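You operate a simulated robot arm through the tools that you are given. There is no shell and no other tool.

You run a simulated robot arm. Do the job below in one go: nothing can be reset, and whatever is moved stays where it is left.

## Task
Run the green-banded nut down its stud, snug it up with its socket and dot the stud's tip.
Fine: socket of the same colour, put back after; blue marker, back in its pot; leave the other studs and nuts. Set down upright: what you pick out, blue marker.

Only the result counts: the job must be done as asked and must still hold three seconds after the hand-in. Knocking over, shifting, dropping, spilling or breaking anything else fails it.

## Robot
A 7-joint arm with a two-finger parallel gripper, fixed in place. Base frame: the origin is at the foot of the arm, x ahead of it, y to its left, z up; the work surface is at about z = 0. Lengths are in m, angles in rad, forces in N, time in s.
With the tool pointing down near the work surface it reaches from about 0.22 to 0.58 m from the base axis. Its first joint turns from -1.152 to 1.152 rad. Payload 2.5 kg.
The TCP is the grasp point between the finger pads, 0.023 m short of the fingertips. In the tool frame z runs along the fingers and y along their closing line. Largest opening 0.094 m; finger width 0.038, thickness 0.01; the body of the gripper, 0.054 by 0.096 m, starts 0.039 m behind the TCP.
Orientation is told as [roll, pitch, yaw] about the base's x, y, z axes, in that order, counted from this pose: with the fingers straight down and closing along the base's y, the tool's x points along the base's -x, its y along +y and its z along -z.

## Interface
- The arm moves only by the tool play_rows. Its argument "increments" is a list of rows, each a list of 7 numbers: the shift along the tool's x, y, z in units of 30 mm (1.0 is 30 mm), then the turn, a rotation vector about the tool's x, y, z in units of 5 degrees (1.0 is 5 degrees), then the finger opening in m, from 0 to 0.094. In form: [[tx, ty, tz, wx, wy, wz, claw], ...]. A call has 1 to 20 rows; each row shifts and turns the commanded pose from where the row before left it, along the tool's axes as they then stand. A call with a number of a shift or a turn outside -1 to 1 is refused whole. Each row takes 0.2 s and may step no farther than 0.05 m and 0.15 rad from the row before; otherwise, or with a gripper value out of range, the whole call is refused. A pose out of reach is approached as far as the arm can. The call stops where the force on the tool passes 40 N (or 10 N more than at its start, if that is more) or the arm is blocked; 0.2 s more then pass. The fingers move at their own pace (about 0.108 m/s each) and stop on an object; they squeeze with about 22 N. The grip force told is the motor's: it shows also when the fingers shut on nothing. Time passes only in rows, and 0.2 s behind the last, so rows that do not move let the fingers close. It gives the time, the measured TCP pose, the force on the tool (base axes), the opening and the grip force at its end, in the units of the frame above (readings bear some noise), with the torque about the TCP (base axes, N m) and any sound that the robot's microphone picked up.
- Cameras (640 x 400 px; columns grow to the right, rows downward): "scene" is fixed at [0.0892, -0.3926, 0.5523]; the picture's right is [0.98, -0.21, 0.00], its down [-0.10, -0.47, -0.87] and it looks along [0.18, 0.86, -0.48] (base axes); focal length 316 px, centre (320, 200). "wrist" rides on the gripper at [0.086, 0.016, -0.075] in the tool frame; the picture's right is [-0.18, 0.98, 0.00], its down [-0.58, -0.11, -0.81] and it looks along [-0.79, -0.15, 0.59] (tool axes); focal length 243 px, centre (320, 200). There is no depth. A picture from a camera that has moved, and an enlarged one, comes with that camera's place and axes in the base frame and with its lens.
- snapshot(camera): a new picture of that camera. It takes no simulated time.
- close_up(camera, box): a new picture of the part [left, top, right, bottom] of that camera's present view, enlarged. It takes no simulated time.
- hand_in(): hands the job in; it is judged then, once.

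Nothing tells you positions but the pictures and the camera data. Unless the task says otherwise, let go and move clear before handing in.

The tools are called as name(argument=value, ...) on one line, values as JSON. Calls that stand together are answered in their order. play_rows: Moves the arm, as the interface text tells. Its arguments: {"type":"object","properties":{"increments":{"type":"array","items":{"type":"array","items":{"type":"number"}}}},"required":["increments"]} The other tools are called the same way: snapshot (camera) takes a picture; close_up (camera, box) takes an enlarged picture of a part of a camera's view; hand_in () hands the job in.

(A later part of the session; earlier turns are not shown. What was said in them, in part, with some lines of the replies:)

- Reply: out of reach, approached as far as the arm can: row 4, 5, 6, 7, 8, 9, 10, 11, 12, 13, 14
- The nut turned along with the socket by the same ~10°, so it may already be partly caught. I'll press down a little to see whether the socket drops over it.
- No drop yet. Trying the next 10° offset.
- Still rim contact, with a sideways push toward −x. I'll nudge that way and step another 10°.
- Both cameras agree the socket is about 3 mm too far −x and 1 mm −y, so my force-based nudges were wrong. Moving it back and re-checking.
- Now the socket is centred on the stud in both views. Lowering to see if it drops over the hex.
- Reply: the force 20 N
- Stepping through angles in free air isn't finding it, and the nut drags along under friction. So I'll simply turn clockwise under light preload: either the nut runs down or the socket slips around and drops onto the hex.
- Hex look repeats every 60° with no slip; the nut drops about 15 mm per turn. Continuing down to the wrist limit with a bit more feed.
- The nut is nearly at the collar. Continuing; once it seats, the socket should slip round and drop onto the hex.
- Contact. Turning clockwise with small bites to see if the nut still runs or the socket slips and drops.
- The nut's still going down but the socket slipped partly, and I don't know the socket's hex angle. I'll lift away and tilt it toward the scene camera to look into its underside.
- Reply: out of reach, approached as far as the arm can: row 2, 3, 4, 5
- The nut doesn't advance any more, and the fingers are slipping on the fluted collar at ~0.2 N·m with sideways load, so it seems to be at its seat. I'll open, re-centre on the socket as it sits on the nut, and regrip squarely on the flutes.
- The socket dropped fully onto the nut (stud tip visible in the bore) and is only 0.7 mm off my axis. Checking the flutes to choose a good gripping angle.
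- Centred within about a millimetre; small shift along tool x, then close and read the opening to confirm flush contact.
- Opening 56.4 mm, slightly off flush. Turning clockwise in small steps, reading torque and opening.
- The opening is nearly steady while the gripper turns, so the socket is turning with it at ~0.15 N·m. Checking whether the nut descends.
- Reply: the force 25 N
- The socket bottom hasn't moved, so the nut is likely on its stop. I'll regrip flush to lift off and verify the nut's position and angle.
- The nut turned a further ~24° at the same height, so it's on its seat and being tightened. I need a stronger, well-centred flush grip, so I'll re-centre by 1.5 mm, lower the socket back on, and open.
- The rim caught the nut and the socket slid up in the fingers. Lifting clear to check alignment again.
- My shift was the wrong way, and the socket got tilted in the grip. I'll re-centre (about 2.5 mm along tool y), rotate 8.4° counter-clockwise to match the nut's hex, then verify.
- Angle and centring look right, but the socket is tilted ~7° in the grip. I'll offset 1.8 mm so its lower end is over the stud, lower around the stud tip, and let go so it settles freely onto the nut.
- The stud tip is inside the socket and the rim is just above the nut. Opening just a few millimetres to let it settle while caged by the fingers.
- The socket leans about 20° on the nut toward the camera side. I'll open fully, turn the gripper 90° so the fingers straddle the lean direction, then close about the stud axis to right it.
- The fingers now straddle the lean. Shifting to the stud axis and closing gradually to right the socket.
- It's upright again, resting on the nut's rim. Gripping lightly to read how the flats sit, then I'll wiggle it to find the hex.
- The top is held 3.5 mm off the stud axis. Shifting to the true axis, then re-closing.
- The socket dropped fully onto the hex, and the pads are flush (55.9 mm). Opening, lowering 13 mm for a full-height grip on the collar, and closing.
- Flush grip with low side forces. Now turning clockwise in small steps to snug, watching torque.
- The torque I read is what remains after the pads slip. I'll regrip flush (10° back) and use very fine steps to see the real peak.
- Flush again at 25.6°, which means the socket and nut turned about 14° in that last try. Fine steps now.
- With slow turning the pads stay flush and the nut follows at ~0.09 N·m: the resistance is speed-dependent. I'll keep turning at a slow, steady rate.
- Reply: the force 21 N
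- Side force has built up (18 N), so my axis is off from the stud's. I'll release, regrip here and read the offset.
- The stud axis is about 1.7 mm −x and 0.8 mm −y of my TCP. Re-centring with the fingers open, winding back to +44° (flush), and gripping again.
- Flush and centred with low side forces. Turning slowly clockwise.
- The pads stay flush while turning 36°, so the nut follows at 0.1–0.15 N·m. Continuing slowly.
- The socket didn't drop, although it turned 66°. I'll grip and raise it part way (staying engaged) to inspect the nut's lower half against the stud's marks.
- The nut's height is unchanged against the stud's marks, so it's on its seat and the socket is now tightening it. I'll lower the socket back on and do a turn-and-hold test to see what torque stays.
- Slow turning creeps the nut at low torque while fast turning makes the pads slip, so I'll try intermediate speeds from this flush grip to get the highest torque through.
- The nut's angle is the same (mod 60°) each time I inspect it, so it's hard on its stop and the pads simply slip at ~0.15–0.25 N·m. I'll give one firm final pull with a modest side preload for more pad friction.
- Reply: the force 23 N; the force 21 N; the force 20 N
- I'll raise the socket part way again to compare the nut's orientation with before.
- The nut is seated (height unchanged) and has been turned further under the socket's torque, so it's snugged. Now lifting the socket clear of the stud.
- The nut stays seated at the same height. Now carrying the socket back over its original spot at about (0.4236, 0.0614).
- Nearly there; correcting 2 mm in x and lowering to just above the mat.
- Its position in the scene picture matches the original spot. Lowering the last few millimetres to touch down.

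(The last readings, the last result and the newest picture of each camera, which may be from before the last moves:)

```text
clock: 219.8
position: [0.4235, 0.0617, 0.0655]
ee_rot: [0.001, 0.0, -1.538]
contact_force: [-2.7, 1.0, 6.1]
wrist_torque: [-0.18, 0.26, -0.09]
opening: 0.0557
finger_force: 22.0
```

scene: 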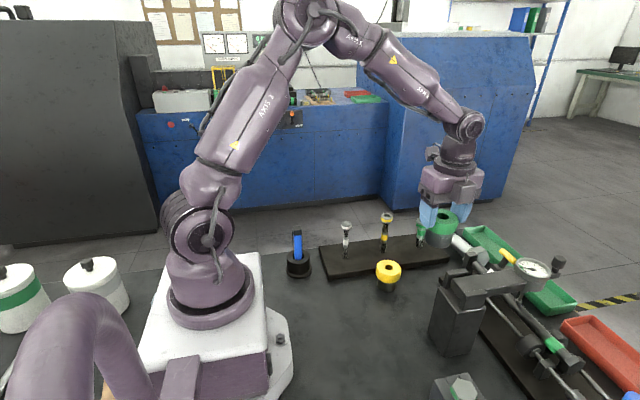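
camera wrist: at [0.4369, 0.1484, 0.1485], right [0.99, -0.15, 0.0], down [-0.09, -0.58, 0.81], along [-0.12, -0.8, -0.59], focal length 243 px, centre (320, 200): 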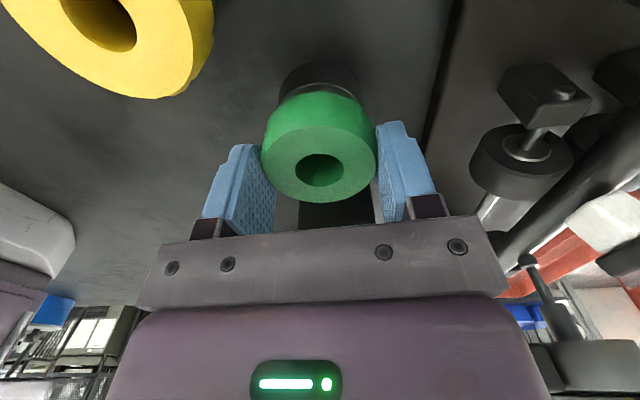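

Touched the mat. Opening the fingers.

play_rows(increments=[[0, 0, 0, 0, 0, 0, 0.06], [0, 0, 0, 0, 0, 0, 0.07], [0, 0, 0, 0, 0, 0, 0.094], [0, 0, 0, 0, 0, 0, 0.094]])

snapshot(camera="wrist")

close_up(camera="scene", box=[380, 230, 460, 330])

```text
clock: 220.8
position: [0.424, 0.0621, 0.0652]
ee_rot: [0.001, 0.0, -1.535]
contact_force: [0.0, -0.3, -0.3]
wrist_torque: [0.01, -0.04, 0.01]
opening: 0.0943
finger_force: 0.0
```

```text
taken
camera wrist: at [0.4366, 0.1491, 0.1391], right [0.99, -0.15, 0.0], down [-0.09, -0.58, 0.81], along [-0.12, -0.8, -0.59], focal length 243 px, centre (320, 200)
```

wrist: 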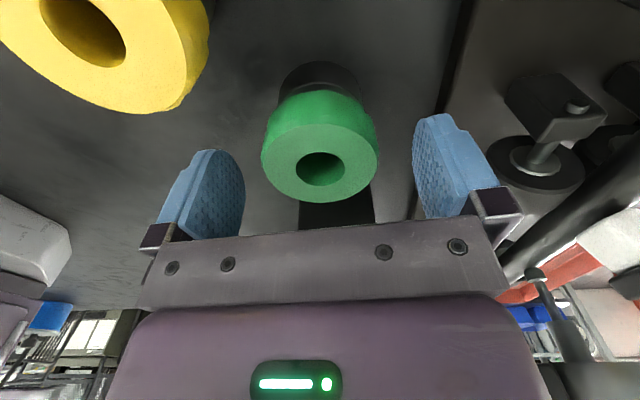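

```text
4.00 times, centred on (420, 280) of scene
camera zoom: at [0.0892, -0.3926, 0.5523], right [0.98, -0.21, 0.0], down [-0.1, -0.47, -0.87], along [0.18, 0.86, -0.48], focal length 1262 px, centre (-80, -120)
```

zoom: 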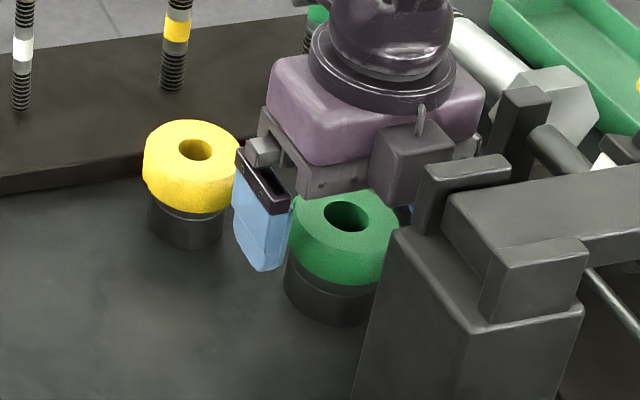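

The socket is standing back at its place, upright. Next I rise and move over to the blue marker in its pot near (0.165, 0.226).

play_rows(increments=[[0, 0, -0.6, 0, 0, 0, 0.094], [0, 0, -1, 0, 0, 0, 0.094], [0, 0, -1, 0, 0, 0, 0.094], [0, 0, -1, 0, 0, 0, 0.094], [0, 0, -1, 0, 0, 0, 0.094], [0, 0, -1, 0, 0, 0, 0.094], [0.577, -0.843, 0, 0, 0, 0, 0.094], [0.577, -0.843, 0, 0, 0, 0, 0.094], [0.577, -0.843, 0, 0, 0, 0, 0.094], [0.577, -0.843, 0, 0, 0, 0, 0.094], [0.577, -0.843, 0, 0, 0, 0, 0.094], [0.577, -0.843, 0, 0, 0, 0, 0.094], [0.577, -0.843, 0, 0, 0, 0, 0.094], [0.577, -0.843, 0, 0, 0, 0, 0.094], [0.577, -0.843, 0, 0, 0, 0, 0.094], [0.577, -0.843, 0, 0, 0, 0, 0.094], [0, 0, 0, 0, 0, 0, 0.094]])

snapshot(camera="wrist")

snapshot(camera="scene")

close_up(camera="scene", box=[380, 230, 460, 330])

```text
clock: 224.4
position: [0.1653, 0.2258, 0.2317]
ee_rot: [0.0, 0.001, -1.536]
contact_force: [0.3, 0.1, -0.1]
wrist_torque: [-0.02, -0.04, -0.04]
opening: 0.0942
finger_force: 0.1
```

```text
taken
camera wrist: at [0.1775, 0.3146, 0.3062], right [0.99, -0.15, 0.0], down [-0.09, -0.58, 0.81], along [-0.12, -0.8, -0.59], focal length 243 px, centre (320, 200)
```

wrist: 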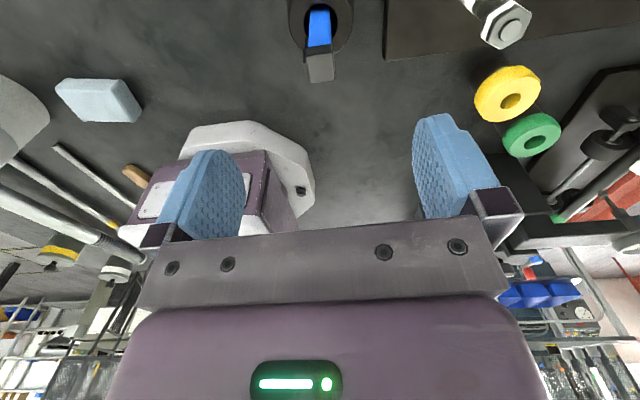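

```text
taken
```

scene: 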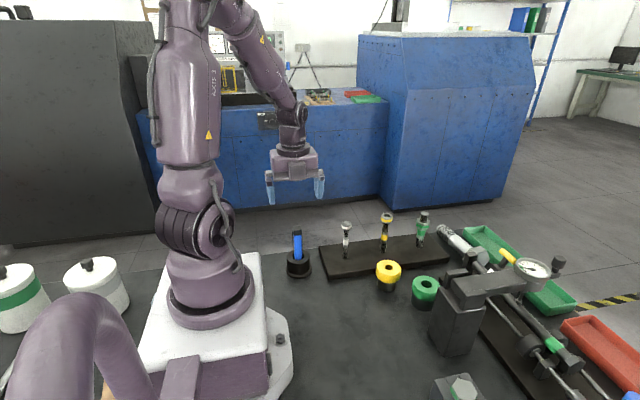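

```text
4.00 times, centred on (420, 280) of scene
camera zoom: at [0.0892, -0.3926, 0.5523], right [0.98, -0.21, 0.0], down [-0.1, -0.47, -0.87], along [0.18, 0.86, -0.48], focal length 1262 px, centre (-80, -120)
```

zoom: 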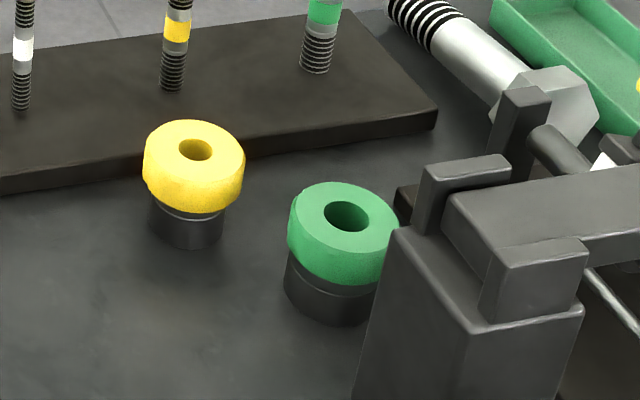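

The green socket stands upright at its place. Now zooming on the marker below me.

close_up(camera="wrist", box=[270, 0, 370, 100])

close_up(camera="scene", box=[275, 220, 320, 285])

```text
4.00 times, centred on (320, 50) of wrist
camera zoom: at [0.1775, 0.3146, 0.3062], right [0.99, -0.15, 0.0], down [-0.09, -0.58, 0.81], along [-0.12, -0.8, -0.59], focal length 970 px, centre (320, 800)
```

zoom: 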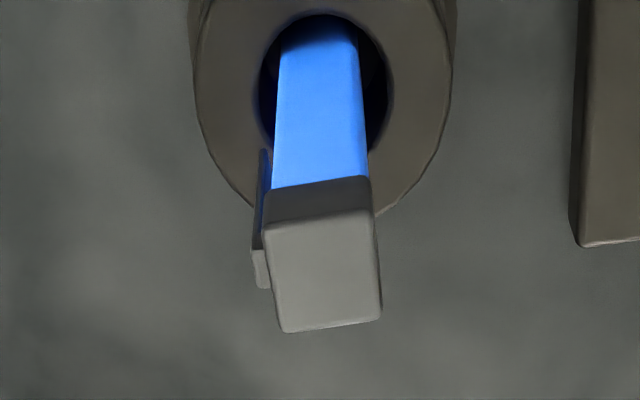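

```text
6.15 times, centred on (298, 252) of scene
camera zoom: at [0.0892, -0.3926, 0.5523], right [0.98, -0.21, 0.0], down [-0.1, -0.47, -0.87], along [0.18, 0.86, -0.48], focal length 1942 px, centre (458, -123)
```

zoom: 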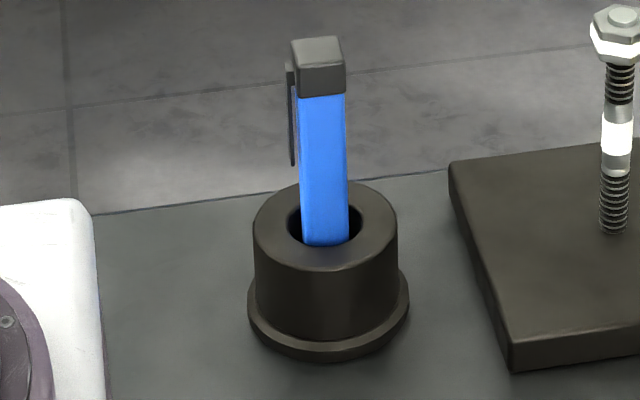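

The marker is square, with its clip on the −x face, so I should grip the ±y faces. Shifting over it and turning the gripper to about +4.6° yaw.

play_rows(increments=[[0.2, 0.05, 0, 0, 0, -0.5, 0.094], [0, 0, 0, 0, 0, -1, 0.094], [0, 0, 0, 0, 0, -1, 0.094], [0, 0, 0, 0, 0, -1, 0.094], [0, 0, 0, 0, 0, -1, 0.094], [0, 0, 0, 0, 0, -1, 0.094], [0, 0, 0, 0, 0, -1, 0.094], [0, 0, 0, 0, 0, -1, 0.094], [0, 0, 0, 0, 0, -1, 0.094], [0, 0, 0, 0, 0, -1, 0.094], [0, 0, 0, 0, 0, -1, 0.094], [0, 0, 0, 0, 0, -1, 0.094], [0, 0, 0, 0, 0, -1, 0.094], [0, 0, 0, 0, 0, -1, 0.094], [0, 0, 0, 0, 0, -1, 0.094], [0, 0, 0, 0, 0, -1, 0.094], [0, 0, 0, 0, 0, -1, 0.094], [0, 0, 0, 0, 0, -1, 0.094], [0, 0, 0, 0, 0, -1, 0.094]])

snapshot(camera="wrist")

close_up(camera="wrist", box=[270, 0, 370, 100])

snapshot(camera="scene")

```text
clock: 228.4
position: [0.1666, 0.2318, 0.2335]
ee_rot: [0.0, 0.0, 0.079]
contact_force: [-0.2, -0.5, 0.2]
wrist_torque: [0.01, 0.0, 0.0]
opening: 0.0939
finger_force: 0.0
```

```text
taken
camera wrist: at [0.0782, 0.2418, 0.307], right [0.1, 0.99, 0.0], down [0.59, -0.06, 0.81], along [0.8, -0.08, -0.59], focal length 243 px, centre (320, 200)
```

wrist: 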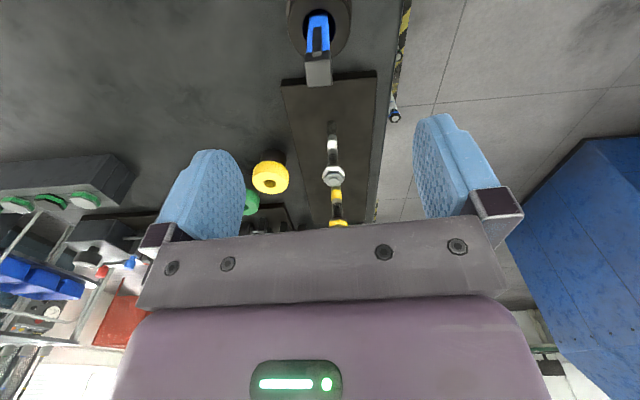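

```text
4.00 times, centred on (320, 50) of wrist
camera zoom: at [0.0782, 0.2418, 0.307], right [0.1, 0.99, 0.0], down [0.59, -0.06, 0.81], along [0.8, -0.08, -0.59], focal length 970 px, centre (320, 800)
```

zoom: 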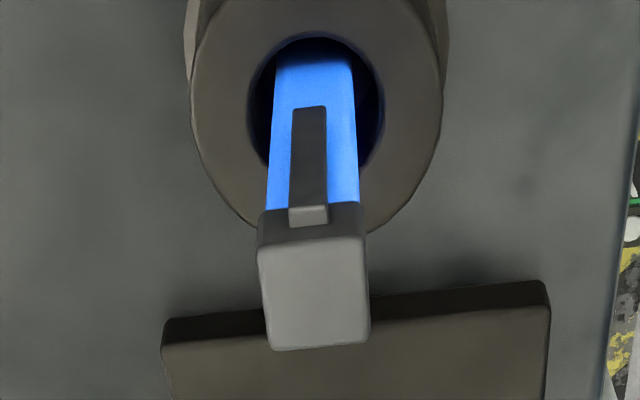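

```text
taken
```

scene: 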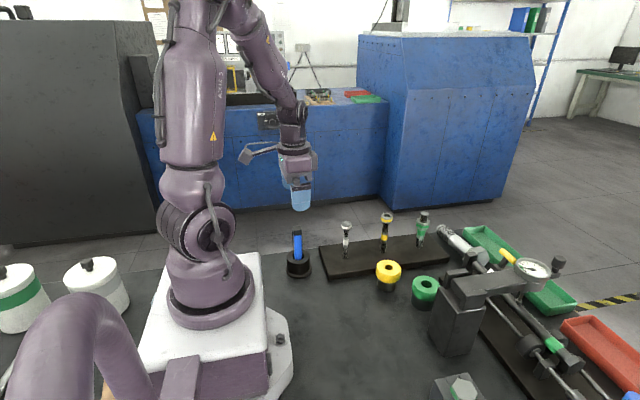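

The marker's faces are aligned with the base axes; I turn 5° to match and descend with the palm staying clear of its top.

play_rows(increments=[[0, -0.03, 0, 0, 0, 1, 0.094], [0, 0, 0.8, 0, 0, 0, 0.094], [0, 0, 0.8, 0, 0, 0, 0.094], [0, 0, 0.8, 0, 0, 0, 0.094], [0, 0, 0.8, 0, 0, 0, 0.094], [0, 0, 0.6, 0, 0, 0, 0.094], [0, 0, 0.4, 0, 0, 0, 0.094], [0, 0, 0.2, 0, 0, 0, 0.094], [0, 0, 0, 0, 0, 0, 0.094]])

snapshot(camera="wrist")

close_up(camera="scene", box=[260, 180, 340, 285])

```text
clock: 230.4
position: [0.1657, 0.2314, 0.1016]
ee_rot: [-0.001, -0.001, -0.009]
contact_force: [1.0, 0.9, -0.2]
wrist_torque: [-0.01, -0.03, -0.01]
opening: 0.094
finger_force: 0.1
```

```text
taken
camera wrist: at [0.0791, 0.2489, 0.1749], right [0.19, 0.98, 0.0], down [0.58, -0.11, 0.81], along [0.79, -0.16, -0.59], focal length 243 px, centre (320, 200)
```

wrist: 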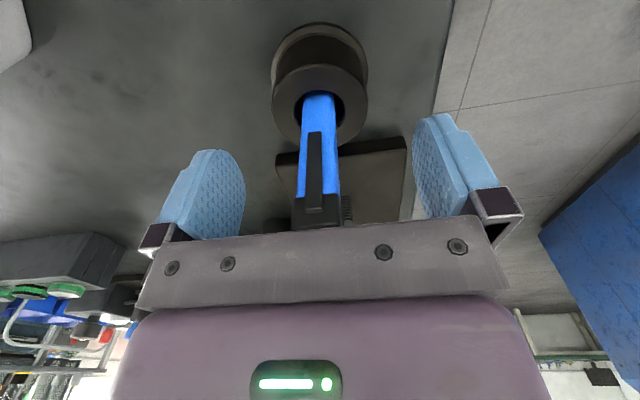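

```text
3.81 times, centred on (300, 232) of scene
camera zoom: at [0.0892, -0.3926, 0.5523], right [0.98, -0.21, 0.0], down [-0.1, -0.47, -0.87], along [0.18, 0.86, -0.48], focal length 1202 px, centre (396, 76)
```

zoom: 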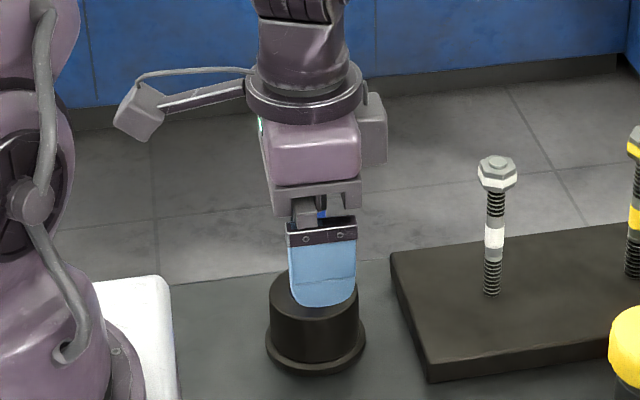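

Straddling the marker with no contact. Closing.

play_rows(increments=[[0, 0, 0, 0, 0, 0, 0.06], [0, 0, 0, 0, 0, 0, 0.03], [0, 0, 0, 0, 0, 0, 0.0], [0, 0, 0, 0, 0, 0, 0.0], [0, 0, 0, 0, 0, 0, 0.0]])

snapshot(camera="wrist")

```text
clock: 231.6
position: [0.1658, 0.2314, 0.1016]
ee_rot: [0.0, -0.001, -0.009]
contact_force: [0.7, -0.1, -0.2]
wrist_torque: [0.0, -0.01, 0.04]
opening: 0.0174
finger_force: 21.9
```

```text
taken
camera wrist: at [0.0791, 0.2489, 0.1751], right [0.19, 0.98, 0.0], down [0.58, -0.11, 0.81], along [0.79, -0.16, -0.59], focal length 243 px, centre (320, 200)
```

wrist: 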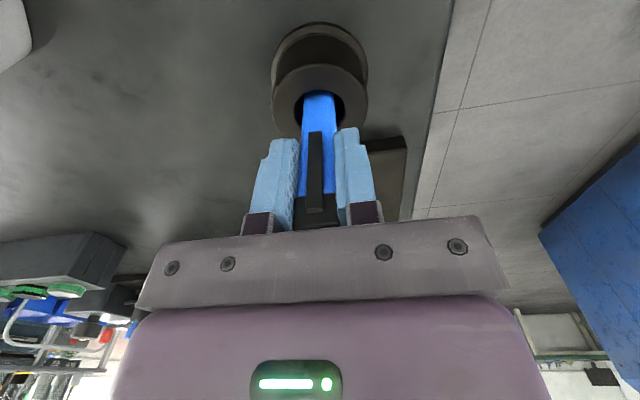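

Gripped at 17.4 mm. Pulling straight up out of the pot.

play_rows(increments=[[0, 0, -0.3, 0, 0, 0, 0.0], [0, 0, -0.6, 0, 0, 0, 0.0], [0, 0, -0.8, 0, 0, 0, 0.0], [0, 0, -0.8, 0, 0, 0, 0.0], [0, 0, -0.8, 0, 0, 0, 0.0], [0, 0, -0.7, 0, 0, 0, 0.0], [0, 0, 0, 0, 0, 0, 0.0]])

snapshot(camera="wrist")

close_up(camera="scene", box=[250, 150, 350, 290])

```text
clock: 233.2
position: [0.165, 0.2316, 0.2225]
ee_rot: [-0.001, -0.001, -0.01]
contact_force: [-0.3, 0.0, -0.1]
wrist_torque: [0.0, 0.02, 0.0]
opening: 0.0174
finger_force: 22.2
```

```text
taken
camera wrist: at [0.0788, 0.2486, 0.2955], right [0.19, 0.98, 0.0], down [0.58, -0.11, 0.81], along [0.79, -0.16, -0.59], focal length 243 px, centre (320, 200)
```

wrist: 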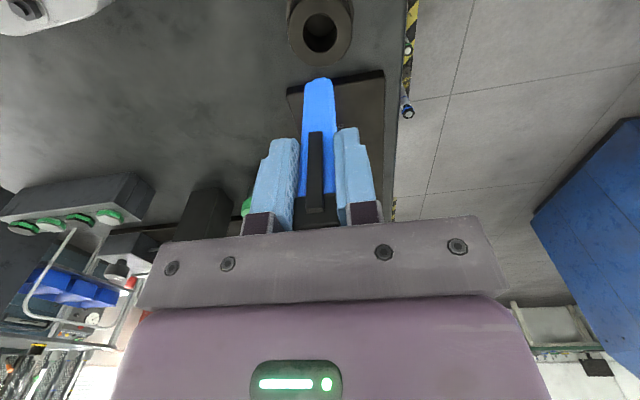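

```text
2.86 times, centred on (300, 220) of scene
camera zoom: at [0.0892, -0.3926, 0.5523], right [0.98, -0.21, 0.0], down [-0.1, -0.47, -0.87], along [0.18, 0.86, -0.48], focal length 902 px, centre (377, 143)
```

zoom: 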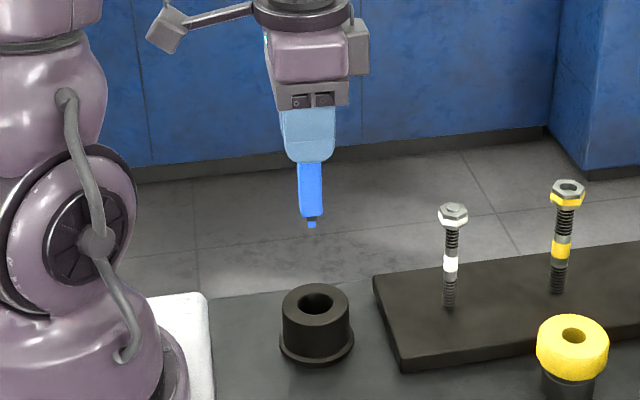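

The marker is out, with its nib at the lower end. Zooming to locate the nib accurately.

close_up(camera="scene", box=[285, 190, 320, 235])

close_up(camera="wrist", box=[270, 50, 370, 150])

```text
8.89 times, centred on (302, 212) of scene
camera zoom: at [0.0892, -0.3926, 0.5523], right [0.98, -0.21, 0.0], down [-0.1, -0.47, -0.87], along [0.18, 0.86, -0.48], focal length 2805 px, centre (476, 89)
```

zoom: 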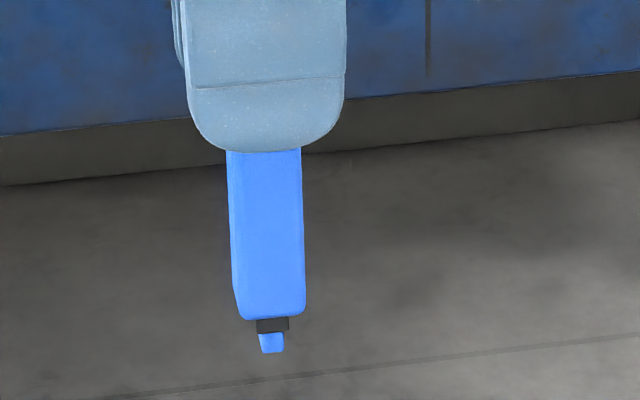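

```text
4.00 times, centred on (320, 100) of wrist
camera zoom: at [0.0788, 0.2486, 0.2955], right [0.19, 0.98, 0.0], down [0.58, -0.11, 0.81], along [0.79, -0.16, -0.59], focal length 970 px, centre (320, 600)
```

zoom: 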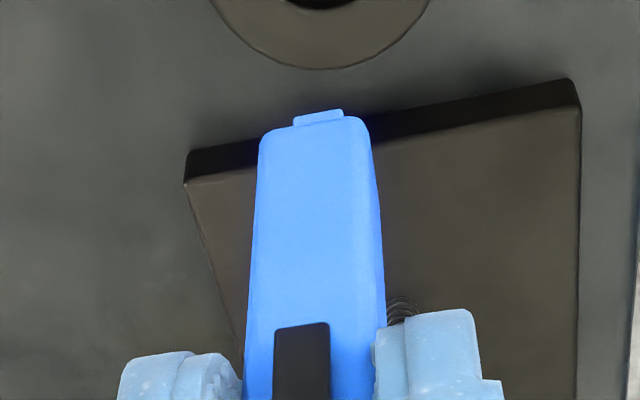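

The nib is about 97 mm below the grasp point and on axis. I'll raise for clearance and carry the marker over the green stud.

play_rows(increments=[[0, 0, -0.8, 0, 0, 0, 0.0], [0, 0, -0.8, 0, 0, 0, 0.0], [0, 0, -0.5, 0, 0, 0, 0.0], [-0.929, 0.0192, 0, 0, 0, 0, 0.0], [-0.929, 0.0192, 0, 0, 0, 0, 0.0], [-0.929, 0.0192, 0, 0, 0, 0, 0.0], [-0.929, 0.0192, 0, 0, 0, 0, 0.0], [-0.929, 0.0192, 0, 0, 0, 0, 0.0], [-0.929, 0.0192, 0, 0, 0, 0, 0.0], [-0.929, 0.0192, 0, 0, 0, 0, 0.0], [-0.929, 0.0192, 0, 0, 0, 0, 0.0], [-0.929, 0.0192, 0, 0, 0, 0, 0.0], [-0.929, 0.0192, 0, 0, 0, 0, 0.0], [-0.929, 0.0192, 0, 0, 0, 0, 0.0], [-0.929, 0.0192, 0, 0, 0, 0, 0.0], [0, 0, 0, 0, 0, 0, 0.0]])

snapshot(camera="wrist")

close_up(camera="scene", box=[395, 130, 465, 240])

```text
clock: 236.6
position: [0.5002, 0.2348, 0.282]
ee_rot: [0.0, 0.0, -0.01]
contact_force: [0.1, -0.5, -0.2]
wrist_torque: [0.0, 0.01, 0.0]
opening: 0.0173
finger_force: 21.9
```

```text
taken
camera wrist: at [0.4142, 0.2527, 0.3564], right [0.19, 0.98, 0.0], down [0.58, -0.11, 0.81], along [0.79, -0.16, -0.59], focal length 243 px, centre (320, 200)
```

wrist: 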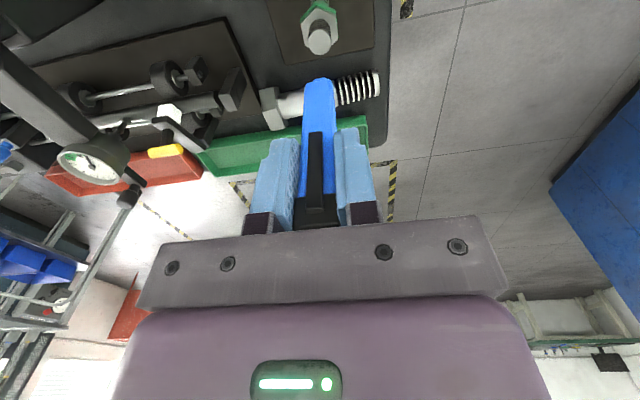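

```text
3.64 times, centred on (430, 185) of scene
camera zoom: at [0.0892, -0.3926, 0.5523], right [0.98, -0.21, 0.0], down [-0.1, -0.47, -0.87], along [0.18, 0.86, -0.48], focal length 1148 px, centre (-80, 254)
```

zoom: 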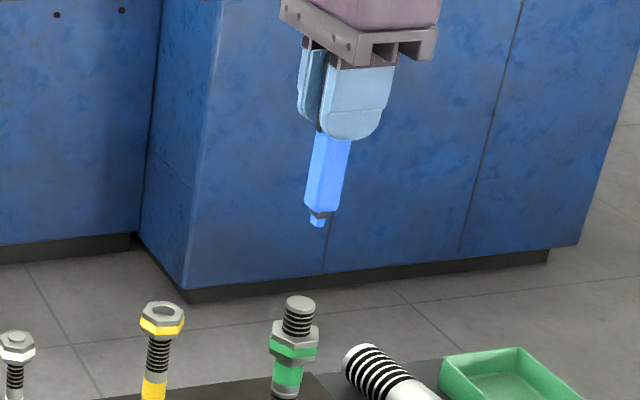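

close_up(camera="wrist", box=[280, 0, 360, 80])

close_up(camera="scene", box=[410, 180, 440, 220])

```text
5.00 times, centred on (320, 40) of wrist
camera zoom: at [0.4142, 0.2527, 0.3564], right [0.19, 0.98, 0.0], down [0.58, -0.11, 0.81], along [0.79, -0.16, -0.59], focal length 1213 px, centre (320, 1000)
```

zoom: 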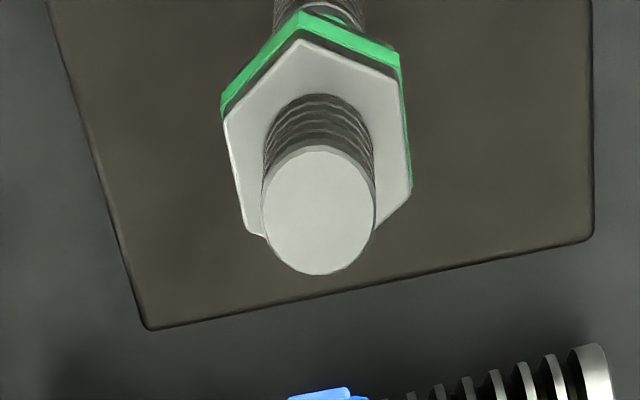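

```text
10.00 times, centred on (425, 200) of scene
camera zoom: at [0.0892, -0.3926, 0.5523], right [0.98, -0.21, 0.0], down [-0.1, -0.47, -0.87], along [0.18, 0.86, -0.48], focal length 3156 px, centre (-730, 200)
```

zoom: 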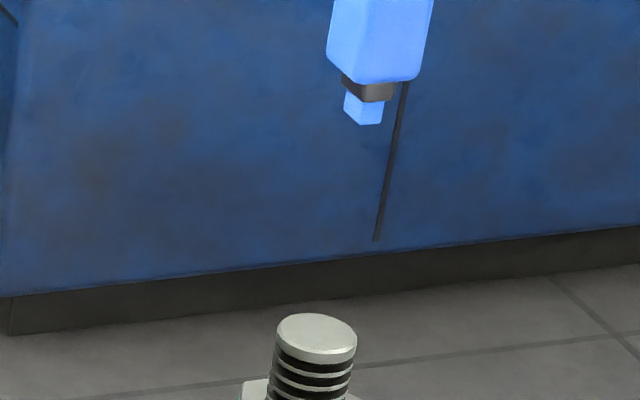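

The nib is over the stud tip within about 1–2 mm. Small correction and descending to just above.

play_rows(increments=[[0.03, 0, 0.5, 0, 0, 0, 0.0], [0, 0, 0.6, 0, 0, 0, 0.0], [0, 0, 0.4, 0, 0, 0, 0.0], [0, 0, 0.2, 0, 0, 0, 0.0], [0, 0, 0, 0, 0, 0, 0.0]])

close_up(camera="scene", box=[410, 185, 440, 225])

close_up(camera="wrist", box=[280, 30, 360, 110])

```text
clock: 237.8
position: [0.4992, 0.2365, 0.2325]
ee_rot: [0.0, 0.0, -0.008]
contact_force: [-0.7, -0.4, -0.3]
wrist_torque: [-0.02, -0.02, -0.03]
opening: 0.0176
finger_force: 22.5
```

```text
10.00 times, centred on (425, 205) of scene
camera zoom: at [0.0892, -0.3926, 0.5523], right [0.98, -0.21, 0.0], down [-0.1, -0.47, -0.87], along [0.18, 0.86, -0.48], focal length 3156 px, centre (-730, 150)
```

zoom: 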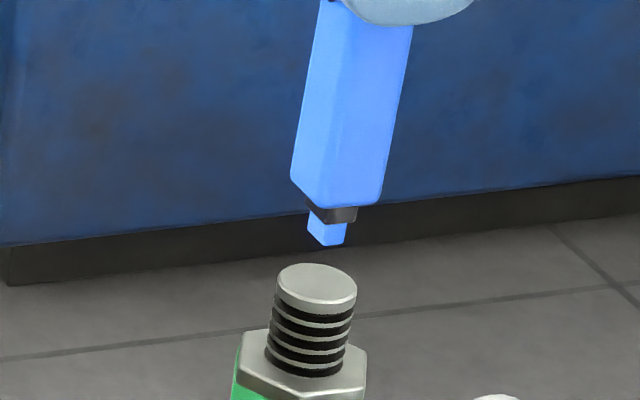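

```text
5.00 times, centred on (320, 70) of wrist
camera zoom: at [0.4136, 0.2538, 0.3064], right [0.19, 0.98, 0.0], down [0.58, -0.11, 0.81], along [0.79, -0.16, -0.59], focal length 1213 px, centre (320, 850)
```

zoom: 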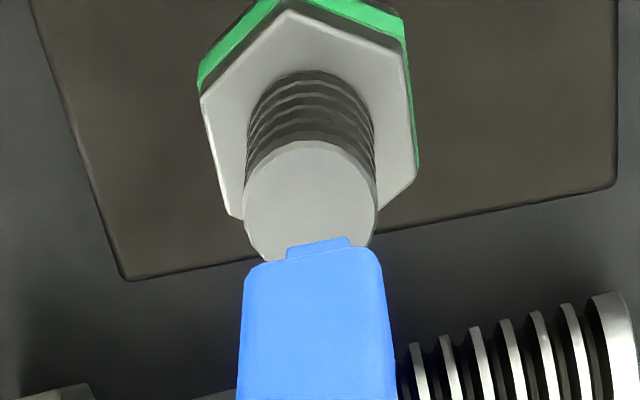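

About 12 mm to go and centred within ~1 mm. Lowering gently to touch.

play_rows(increments=[[0.02, -0.03, 0.15, 0, 0, 0, 0.0], [0, 0, 0.12, 0, 0, 0, 0.0], [0, 0, 0.05, 0, 0, 0, 0.0], [0, 0, 0, 0, 0, 0, 0.0]])

close_up(camera="scene", box=[410, 185, 440, 225])

```text
clock: 238.8
position: [0.4987, 0.2349, 0.2233]
ee_rot: [-0.001, 0.001, -0.009]
contact_force: [0.0, -0.7, -0.4]
wrist_torque: [0.0, 0.01, 0.01]
opening: 0.0173
finger_force: 22.1
```

```text
10.00 times, centred on (425, 205) of scene
camera zoom: at [0.0892, -0.3926, 0.5523], right [0.98, -0.21, 0.0], down [-0.1, -0.47, -0.87], along [0.18, 0.86, -0.48], focal length 3156 px, centre (-730, 150)
```

zoom: 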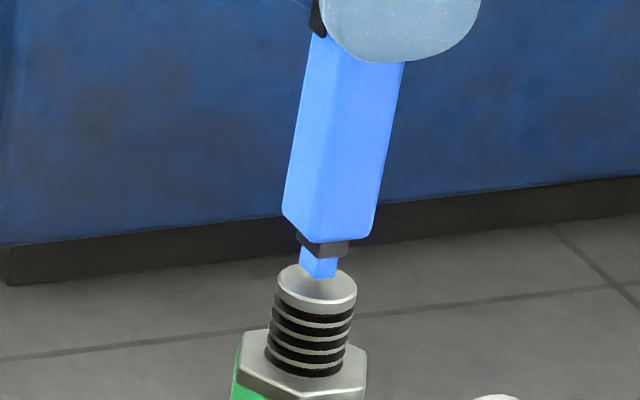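

play_rows(increments=[[0, 0, 0.04, 0, 0, 0, 0.0], [0, 0, 0.03, 0, 0, 0, 0.0], [0, 0, 0, 0, 0, 0, 0.0]])

play_rows(increments=[[0, 0, 0.03, 0, 0, 0, 0.0], [0, 0, 0, 0, 0, 0, 0.0]])

close_up(camera="scene", box=[410, 185, 440, 225])

```text
clock: 239.6
position: [0.4997, 0.2353, 0.2214]
ee_rot: [0.001, -0.001, -0.009]
contact_force: [0.3, 0.3, -1.3]
wrist_torque: [-0.01, 0.01, 0.02]
opening: 0.0175
finger_force: 22.4
```

```text
clock: 240.2
position: [0.4989, 0.2349, 0.2205]
ee_rot: [-0.001, 0.0, -0.009]
contact_force: [0.5, 0.0, -0.2]
wrist_torque: [-0.01, -0.03, -0.01]
opening: 0.0175
finger_force: 22.4
```

```text
10.00 times, centred on (425, 205) of scene
camera zoom: at [0.0892, -0.3926, 0.5523], right [0.98, -0.21, 0.0], down [-0.1, -0.47, -0.87], along [0.18, 0.86, -0.48], focal length 3156 px, centre (-730, 150)
```

zoom: 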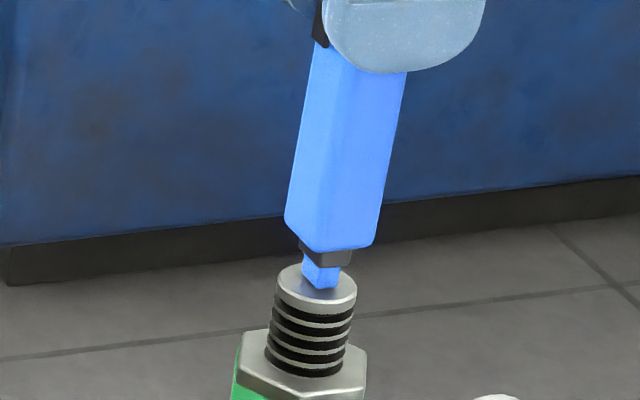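

play_rows(increments=[[0, 0, 0.03, 0, 0, 0, 0.0], [0, 0, 0, 0, 0, 0, 0.0]])

play_rows(increments=[[0, 0, 0.02, 0, 0, 0, 0.0], [0, 0, 0, 0, 0, 0, 0.0]])

```text
clock: 240.8
position: [0.4996, 0.2353, 0.2195]
ee_rot: [0.001, -0.002, -0.01]
contact_force: [-1.3, -0.2, 6.3]
wrist_torque: [-0.08, 0.07, -0.02]
opening: 0.0178
finger_force: 21.8
```

```text
clock: 241.4
position: [0.5008, 0.2338, 0.2197]
ee_rot: [0.002, -0.002, -0.007]
contact_force: [0.0, -0.4, 9.9]
wrist_torque: [-0.04, -0.03, 0.02]
opening: 0.0178
finger_force: 22.0
```

Contact at ~10 N; the nib is on the stud's tip. Holding briefly, then lifting and checking for the dot.

play_rows(increments=[[0, 0, 0, 0, 0, 0, 0.0], [0, 0, 0, 0, 0, 0, 0.0], [0, 0, -0.2, 0, 0, 0, 0.0], [0, 0, -0.5, 0, 0, 0, 0.0], [0, 0, -0.7, 0, 0, 0, 0.0], [0, 0, -0.7, 0, 0, 0, 0.0], [0, 0, 0, 0, 0, 0, 0.0]])

close_up(camera="scene", box=[410, 185, 440, 225])

close_up(camera="wrist", box=[280, 0, 360, 80])

```text
clock: 243.0
position: [0.4997, 0.2345, 0.2796]
ee_rot: [0.0, 0.001, -0.009]
contact_force: [0.5, -0.3, -0.5]
wrist_torque: [-0.03, -0.04, 0.0]
opening: 0.0174
finger_force: 22.5
```

```text
10.00 times, centred on (425, 205) of scene
camera zoom: at [0.0892, -0.3926, 0.5523], right [0.98, -0.21, 0.0], down [-0.1, -0.47, -0.87], along [0.18, 0.86, -0.48], focal length 3156 px, centre (-730, 150)
```

zoom: 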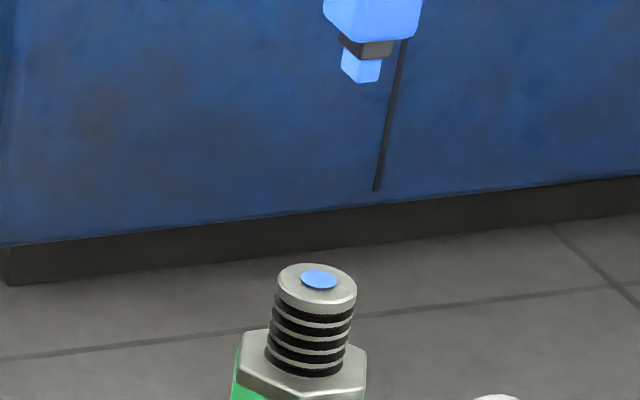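

```text
5.00 times, centred on (320, 40) of wrist
camera zoom: at [0.4131, 0.2517, 0.3546], right [0.19, 0.98, 0.0], down [0.58, -0.11, 0.81], along [0.79, -0.16, -0.59], focal length 1213 px, centre (320, 1000)
```

zoom: 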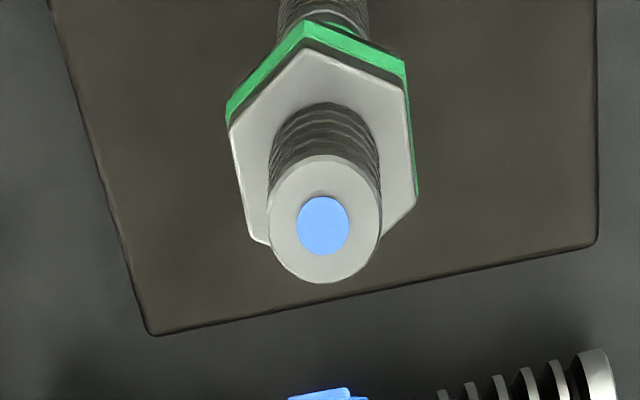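

A clean blue dot sits in the centre of the stud's tip. Carrying the marker back over its pot.

play_rows(increments=[[0.9248, -0.0167, 0, 0, 0, 0, 0.0], [0.9248, -0.0167, 0, 0, 0, 0, 0.0], [0.9248, -0.0167, 0, 0, 0, 0, 0.0], [0.9248, -0.0167, 0, 0, 0, 0, 0.0], [0.9248, -0.0167, 0, 0, 0, 0, 0.0], [0.9248, -0.0167, 0, 0, 0, 0, 0.0], [0.9248, -0.0167, 0, 0, 0, 0, 0.0], [0.9248, -0.0167, 0, 0, 0, 0, 0.0], [0.9248, -0.0167, 0, 0, 0, 0, 0.0], [0.9248, -0.0167, 0, 0, 0, 0, 0.0], [0.9248, -0.0167, 0, 0, 0, 0, 0.0], [0.9248, -0.0167, 0, 0, 0, 0, 0.0], [0, 0, 0, 0, 0, 0, 0.0], [0, 0, 0, 0, 0, 0, 0.0]])

close_up(camera="wrist", box=[260, 0, 380, 120])

close_up(camera="scene", box=[260, 160, 340, 285])

```text
clock: 246.0
position: [0.168, 0.231, 0.2805]
ee_rot: [0.0, 0.0, -0.009]
contact_force: [-0.7, -0.5, -0.9]
wrist_torque: [-0.04, 0.03, -0.01]
opening: 0.0175
finger_force: 22.2
```

```text
3.33 times, centred on (320, 60) of wrist
camera zoom: at [0.0811, 0.2493, 0.3549], right [0.19, 0.98, 0.0], down [0.58, -0.11, 0.81], along [0.79, -0.16, -0.59], focal length 809 px, centre (320, 667)
```

zoom: 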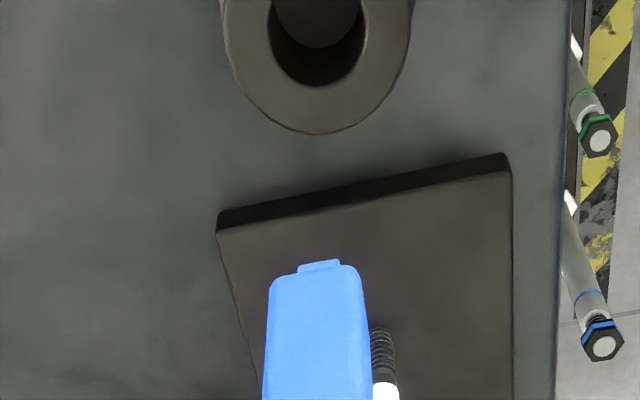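

```text
3.20 times, centred on (300, 222) of scene
camera zoom: at [0.0892, -0.3926, 0.5523], right [0.98, -0.21, 0.0], down [-0.1, -0.47, -0.87], along [0.18, 0.86, -0.48], focal length 1010 px, centre (384, 128)
```

zoom: 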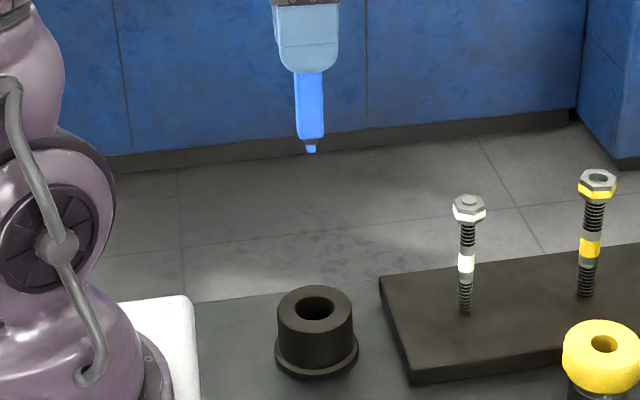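

Correcting 2 mm in x and lowering to just above the pot to verify alignment.

play_rows(increments=[[0.067, -0.013, 0.5, 0, 0, 0, 0.0], [0, 0, 0.9, 0, 0, 0, 0.0], [0, 0, 0.9, 0, 0, 0, 0.0], [0, 0, 0.9, 0, 0, 0, 0.0], [0, 0, 0.7, 0, 0, 0, 0.0], [0, 0, 0, 0, 0, 0, 0.0], [0, 0, 0, 0, 0, 0, 0.0]])

close_up(camera="wrist", box=[260, 0, 380, 120])

close_up(camera="scene", box=[270, 210, 325, 285])

```text
clock: 247.6
position: [0.1654, 0.2333, 0.1653]
ee_rot: [-0.001, 0.0, -0.009]
contact_force: [-0.1, 0.0, 0.0]
wrist_torque: [-0.03, 0.01, -0.01]
opening: 0.0172
finger_force: 21.9
```

```text
3.33 times, centred on (320, 60) of wrist
camera zoom: at [0.078, 0.25, 0.239], right [0.19, 0.98, 0.0], down [0.58, -0.11, 0.81], along [0.79, -0.16, -0.59], focal length 809 px, centre (320, 667)
```

zoom: 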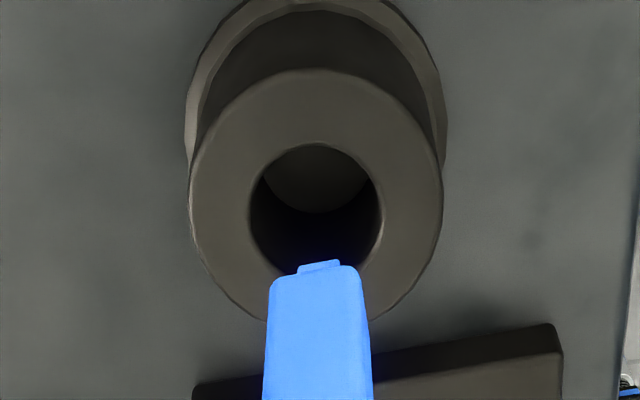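

```text
5.33 times, centred on (298, 248) of scene
camera zoom: at [0.0892, -0.3926, 0.5523], right [0.98, -0.21, 0.0], down [-0.1, -0.47, -0.87], along [0.18, 0.86, -0.48], focal length 1683 px, centre (440, -53)
```

zoom: 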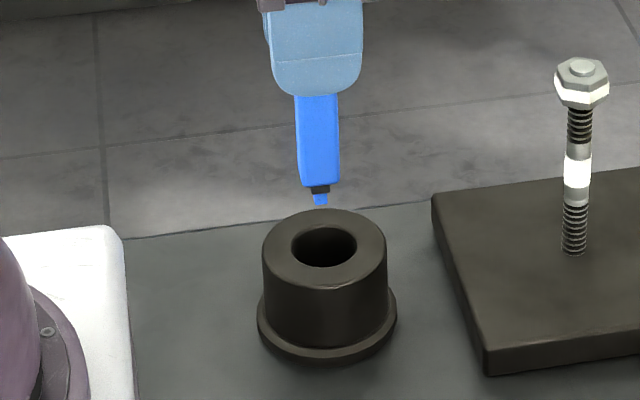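

Alignment with the pot's bore is within about 1 mm. Lowering the marker into the pot.

play_rows(increments=[[0, 0, 0.3, 0, 0, 0, 0.0], [0, 0, 0.3, 0, 0, 0, 0.0], [0, 0, 0.3, 0, 0, 0, 0.0], [0, 0, 0.2, 0, 0, 0, 0.0], [0, 0, 0, 0, 0, 0, 0.0]])

close_up(camera="scene", box=[270, 210, 325, 285])

close_up(camera="wrist", box=[260, 0, 380, 120])

```text
clock: 248.8
position: [0.1646, 0.2323, 0.1307]
ee_rot: [0.001, 0.001, -0.008]
contact_force: [0.0, -0.5, -0.6]
wrist_torque: [-0.01, -0.01, 0.01]
opening: 0.0175
finger_force: 21.8
```

```text
5.33 times, centred on (298, 248) of scene
camera zoom: at [0.0892, -0.3926, 0.5523], right [0.98, -0.21, 0.0], down [-0.1, -0.47, -0.87], along [0.18, 0.86, -0.48], focal length 1683 px, centre (440, -53)
```

zoom: 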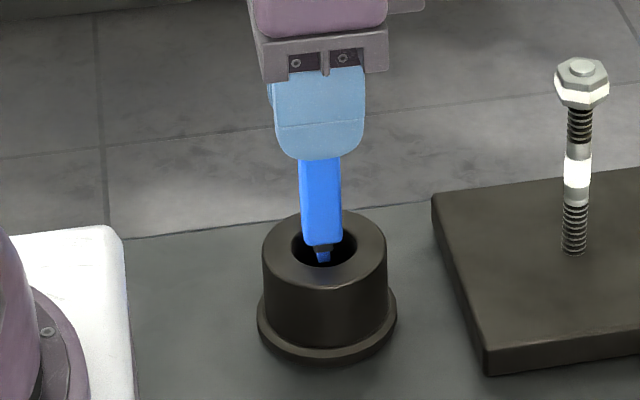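

```text
3.33 times, centred on (320, 60) of wrist
camera zoom: at [0.078, 0.2498, 0.2051], right [0.19, 0.98, 0.0], down [0.58, -0.11, 0.81], along [0.79, -0.16, -0.59], focal length 809 px, centre (320, 667)
```

zoom: 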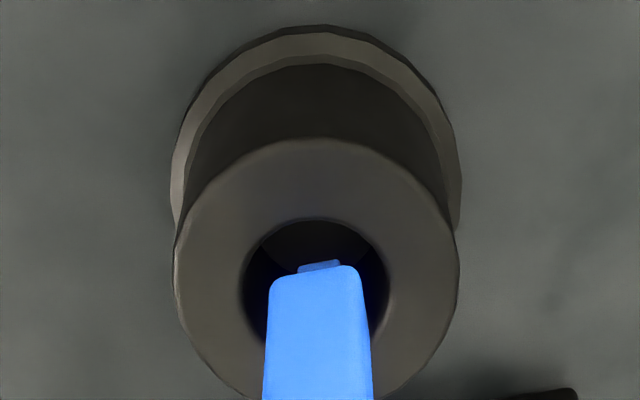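

The nib is inside the bore without contact. Continuing down.

play_rows(increments=[[0.02, 0, 0.2, 0, 0, 0, 0.0], [0, 0, 0.2, 0, 0, 0, 0.0], [0, 0, 0.2, 0, 0, 0, 0.0], [0, 0, 0.15, 0, 0, 0, 0.0], [0, 0, 0, 0, 0, 0, 0.0]])

close_up(camera="scene", box=[270, 210, 325, 285])

close_up(camera="wrist", box=[260, 0, 380, 120])

```text
clock: 250.0
position: [0.165, 0.2318, 0.1068]
ee_rot: [-0.002, 0.0, -0.009]
contact_force: [-0.5, -0.4, -0.5]
wrist_torque: [-0.04, 0.02, 0.02]
opening: 0.0176
finger_force: 22.1
```

```text
5.33 times, centred on (298, 248) of scene
camera zoom: at [0.0892, -0.3926, 0.5523], right [0.98, -0.21, 0.0], down [-0.1, -0.47, -0.87], along [0.18, 0.86, -0.48], focal length 1683 px, centre (440, -53)
```

zoom: 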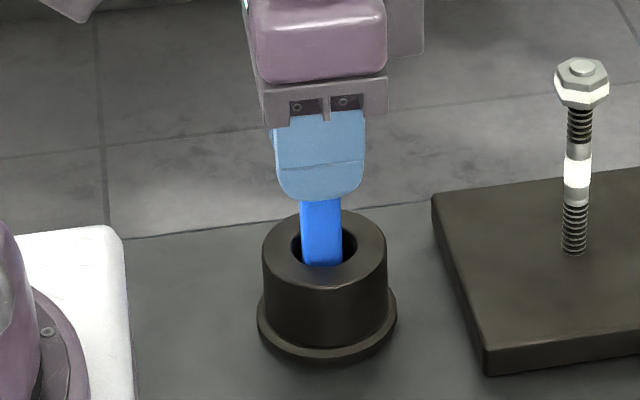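

```text
3.33 times, centred on (320, 60) of wrist
camera zoom: at [0.0775, 0.2493, 0.1829], right [0.19, 0.98, 0.0], down [0.58, -0.11, 0.81], along [0.79, -0.16, -0.59], focal length 809 px, centre (320, 667)
```

zoom: 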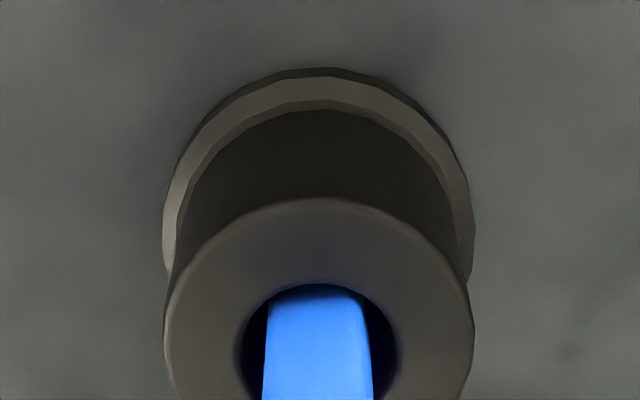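

play_rows(increments=[[-0.03, 0, 0.08, 0, 0, 0, 0.0], [0, 0, 0.07, 0, 0, 0, 0.0], [0, 0, 0, 0, 0, 0, 0.0]])

play_rows(increments=[[0, 0, 0.04, 0, 0, 0, 0.0], [0, 0, 0, 0, 0, 0, 0.0]])

```text
clock: 250.8
position: [0.1661, 0.2313, 0.1044]
ee_rot: [-0.001, 0.002, -0.009]
contact_force: [1.2, -0.4, -0.4]
wrist_torque: [0.0, -0.01, -0.03]
opening: 0.0175
finger_force: 22.8
```

```text
clock: 251.4
position: [0.1644, 0.2306, 0.1044]
ee_rot: [-0.001, 0.0, -0.007]
contact_force: [0.2, -0.7, -0.4]
wrist_torque: [0.0, -0.01, -0.01]
opening: 0.0175
finger_force: 21.7
```

play_rows(increments=[[0, 0, 0.04, 0, 0, 0, 0.0], [0, 0, 0, 0, 0, 0, 0.0]])

play_rows(increments=[[0, 0, 0.04, 0, 0, 0, 0.0], [0, 0, 0, 0, 0, 0, 0.0]])

close_up(camera="scene", box=[270, 210, 325, 285])

```text
clock: 252.0
position: [0.1649, 0.231, 0.1021]
ee_rot: [0.002, 0.0, -0.009]
contact_force: [0.4, 0.3, -0.4]
wrist_torque: [0.0, -0.01, -0.01]
opening: 0.0175
finger_force: 21.8
```

```text
clock: 252.6
position: [0.1643, 0.2314, 0.1019]
ee_rot: [-0.001, 0.001, -0.01]
contact_force: [0.0, 0.4, -0.8]
wrist_torque: [0.03, 0.01, -0.03]
opening: 0.0175
finger_force: 21.6
```

```text
5.33 times, centred on (298, 248) of scene
camera zoom: at [0.0892, -0.3926, 0.5523], right [0.98, -0.21, 0.0], down [-0.1, -0.47, -0.87], along [0.18, 0.86, -0.48], focal length 1683 px, centre (440, -53)
```

zoom: 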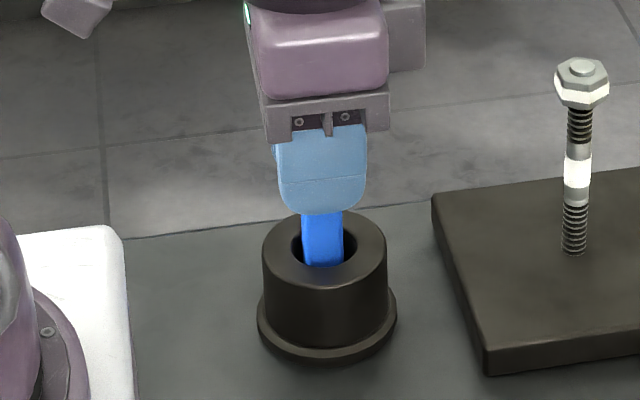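

Now at the original height. One more small step to touch bottom, then open.

play_rows(increments=[[0, 0, 0.03, 0, 0, 0, 0.0], [0, 0, 0, 0, 0, 0, 0.0]])

play_rows(increments=[[0, 0, 0, 0, 0, 0, 0.03], [0, 0, 0, 0, 0, 0, 0.05], [0, 0, 0, 0, 0, 0, 0.08], [0, 0, 0, 0, 0, 0, 0.08]])

snapshot(camera="wrist")

close_up(camera="scene", box=[260, 180, 340, 285])

```text
clock: 253.2
position: [0.1647, 0.231, 0.1004]
ee_rot: [0.0, 0.001, -0.009]
contact_force: [-3.0, -1.9, 17.6]
wrist_torque: [-0.19, 0.3, 0.02]
opening: 0.0173
finger_force: 21.6
```

```text
clock: 254.2
position: [0.1653, 0.2315, 0.1002]
ee_rot: [-0.001, 0.0, -0.009]
contact_force: [0.3, 0.1, -0.7]
wrist_torque: [0.01, 0.0, 0.0]
opening: 0.0797
finger_force: 0.0
```

```text
taken
camera wrist: at [0.0785, 0.249, 0.1743], right [0.19, 0.98, 0.0], down [0.58, -0.11, 0.81], along [0.79, -0.16, -0.59], focal length 243 px, centre (320, 200)
```

wrist: 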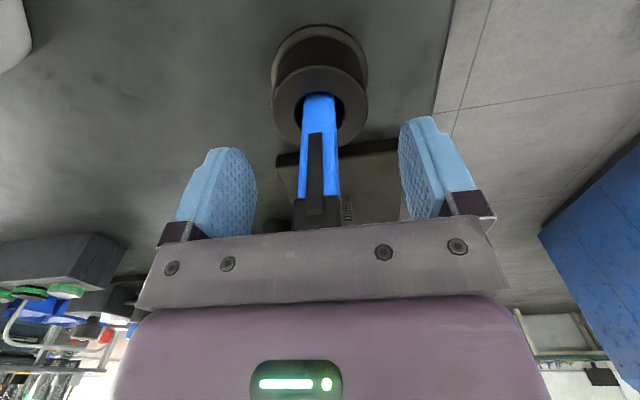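

```text
3.81 times, centred on (300, 232) of scene
camera zoom: at [0.0892, -0.3926, 0.5523], right [0.98, -0.21, 0.0], down [-0.1, -0.47, -0.87], along [0.18, 0.86, -0.48], focal length 1202 px, centre (396, 76)
```

zoom: 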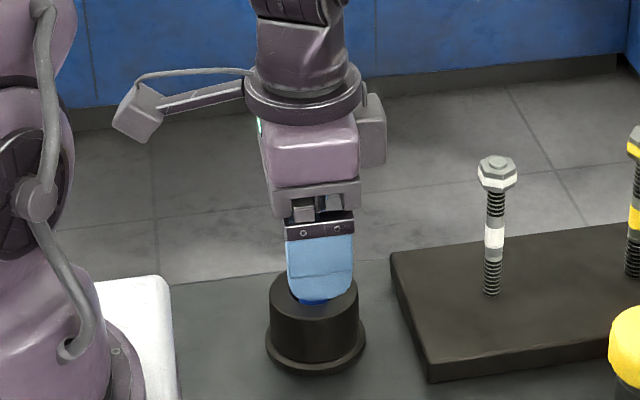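

The marker stands in its pot as before. Opening fully and rising straight up clear of it.

play_rows(increments=[[0, 0, 0, 0, 0, 0, 0.094], [0, 0, -0.4, 0, 0, 0, 0.094], [0, 0, -0.8, 0, 0, 0, 0.094], [0, 0, -1, 0, 0, 0, 0.094], [0, 0, -1, 0, 0, 0, 0.094], [0, 0, -1, 0, 0, 0, 0.094], [0, 0, -1, 0, 0, 0, 0.094], [0, 0, 0, 0, 0, 0, 0.094]])

snapshot(camera="scene")

close_up(camera="scene", box=[270, 190, 470, 315])

```text
clock: 256.0
position: [0.1638, 0.2318, 0.2546]
ee_rot: [-0.001, 0.0, -0.009]
contact_force: [0.1, 0.0, -0.2]
wrist_torque: [0.0, -0.01, -0.01]
opening: 0.0936
finger_force: 0.0
```

```text
taken
```

scene: 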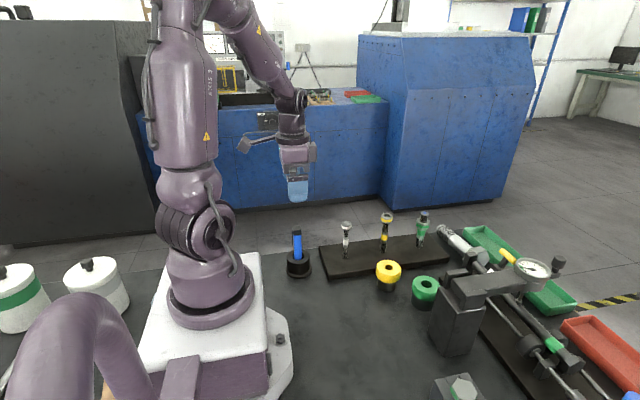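

```text
3.20 times, centred on (370, 252) of scene
camera zoom: at [0.0892, -0.3926, 0.5523], right [0.98, -0.21, 0.0], down [-0.1, -0.47, -0.87], along [0.18, 0.86, -0.48], focal length 1010 px, centre (160, 32)
```

zoom: 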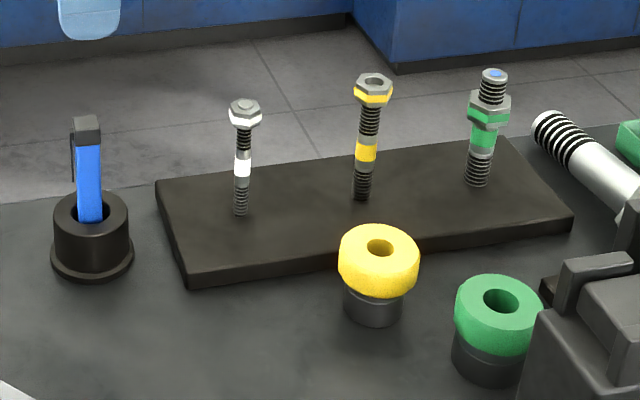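

I've checked the scene against the start. The green nut is run down and seated, its stud tip carries a centred blue dot, the green socket stands upright on its spot, and the marker is upright in its pot. The other studs, nuts and the plate haven't moved, and the gripper is empty and clear. No sound ever confirmed the snug torque; I judged it from the nut stopping at the same height and the torque readings of 0.15–0.26 N·m through the socket. Handing in.

hand_in()

```text
The job is handed in.
```

The job is handed in. The one result I couldn't confirm is how tight the nut is.

- **Nut:** it came down about 24 mm and stopped, and it stayed at that height each time I looked afterwards.
- **Snugging:** I turned it further with the green socket, at readings of about 0.1–0.26 N·m. No click or other sound marked a snug point. The nut kept turning slowly under the socket without dropping any lower, so it may be looser, or turned further, than you wanted.
- **Dot:** there is a clean blue dot at the centre of the stud's tip.
- **Socket:** it stands upright about 2–3 mm from where it started. On the way it slid and tilted in the gripper, and once leaned on the nut until I righted it. It never fell.
- **Marker:** it stands upright in its pot.
- **Everything else:** in the last pictures the other studs and nuts, the yellow socket and the plate looked unmoved. The gripper is empty and clear.
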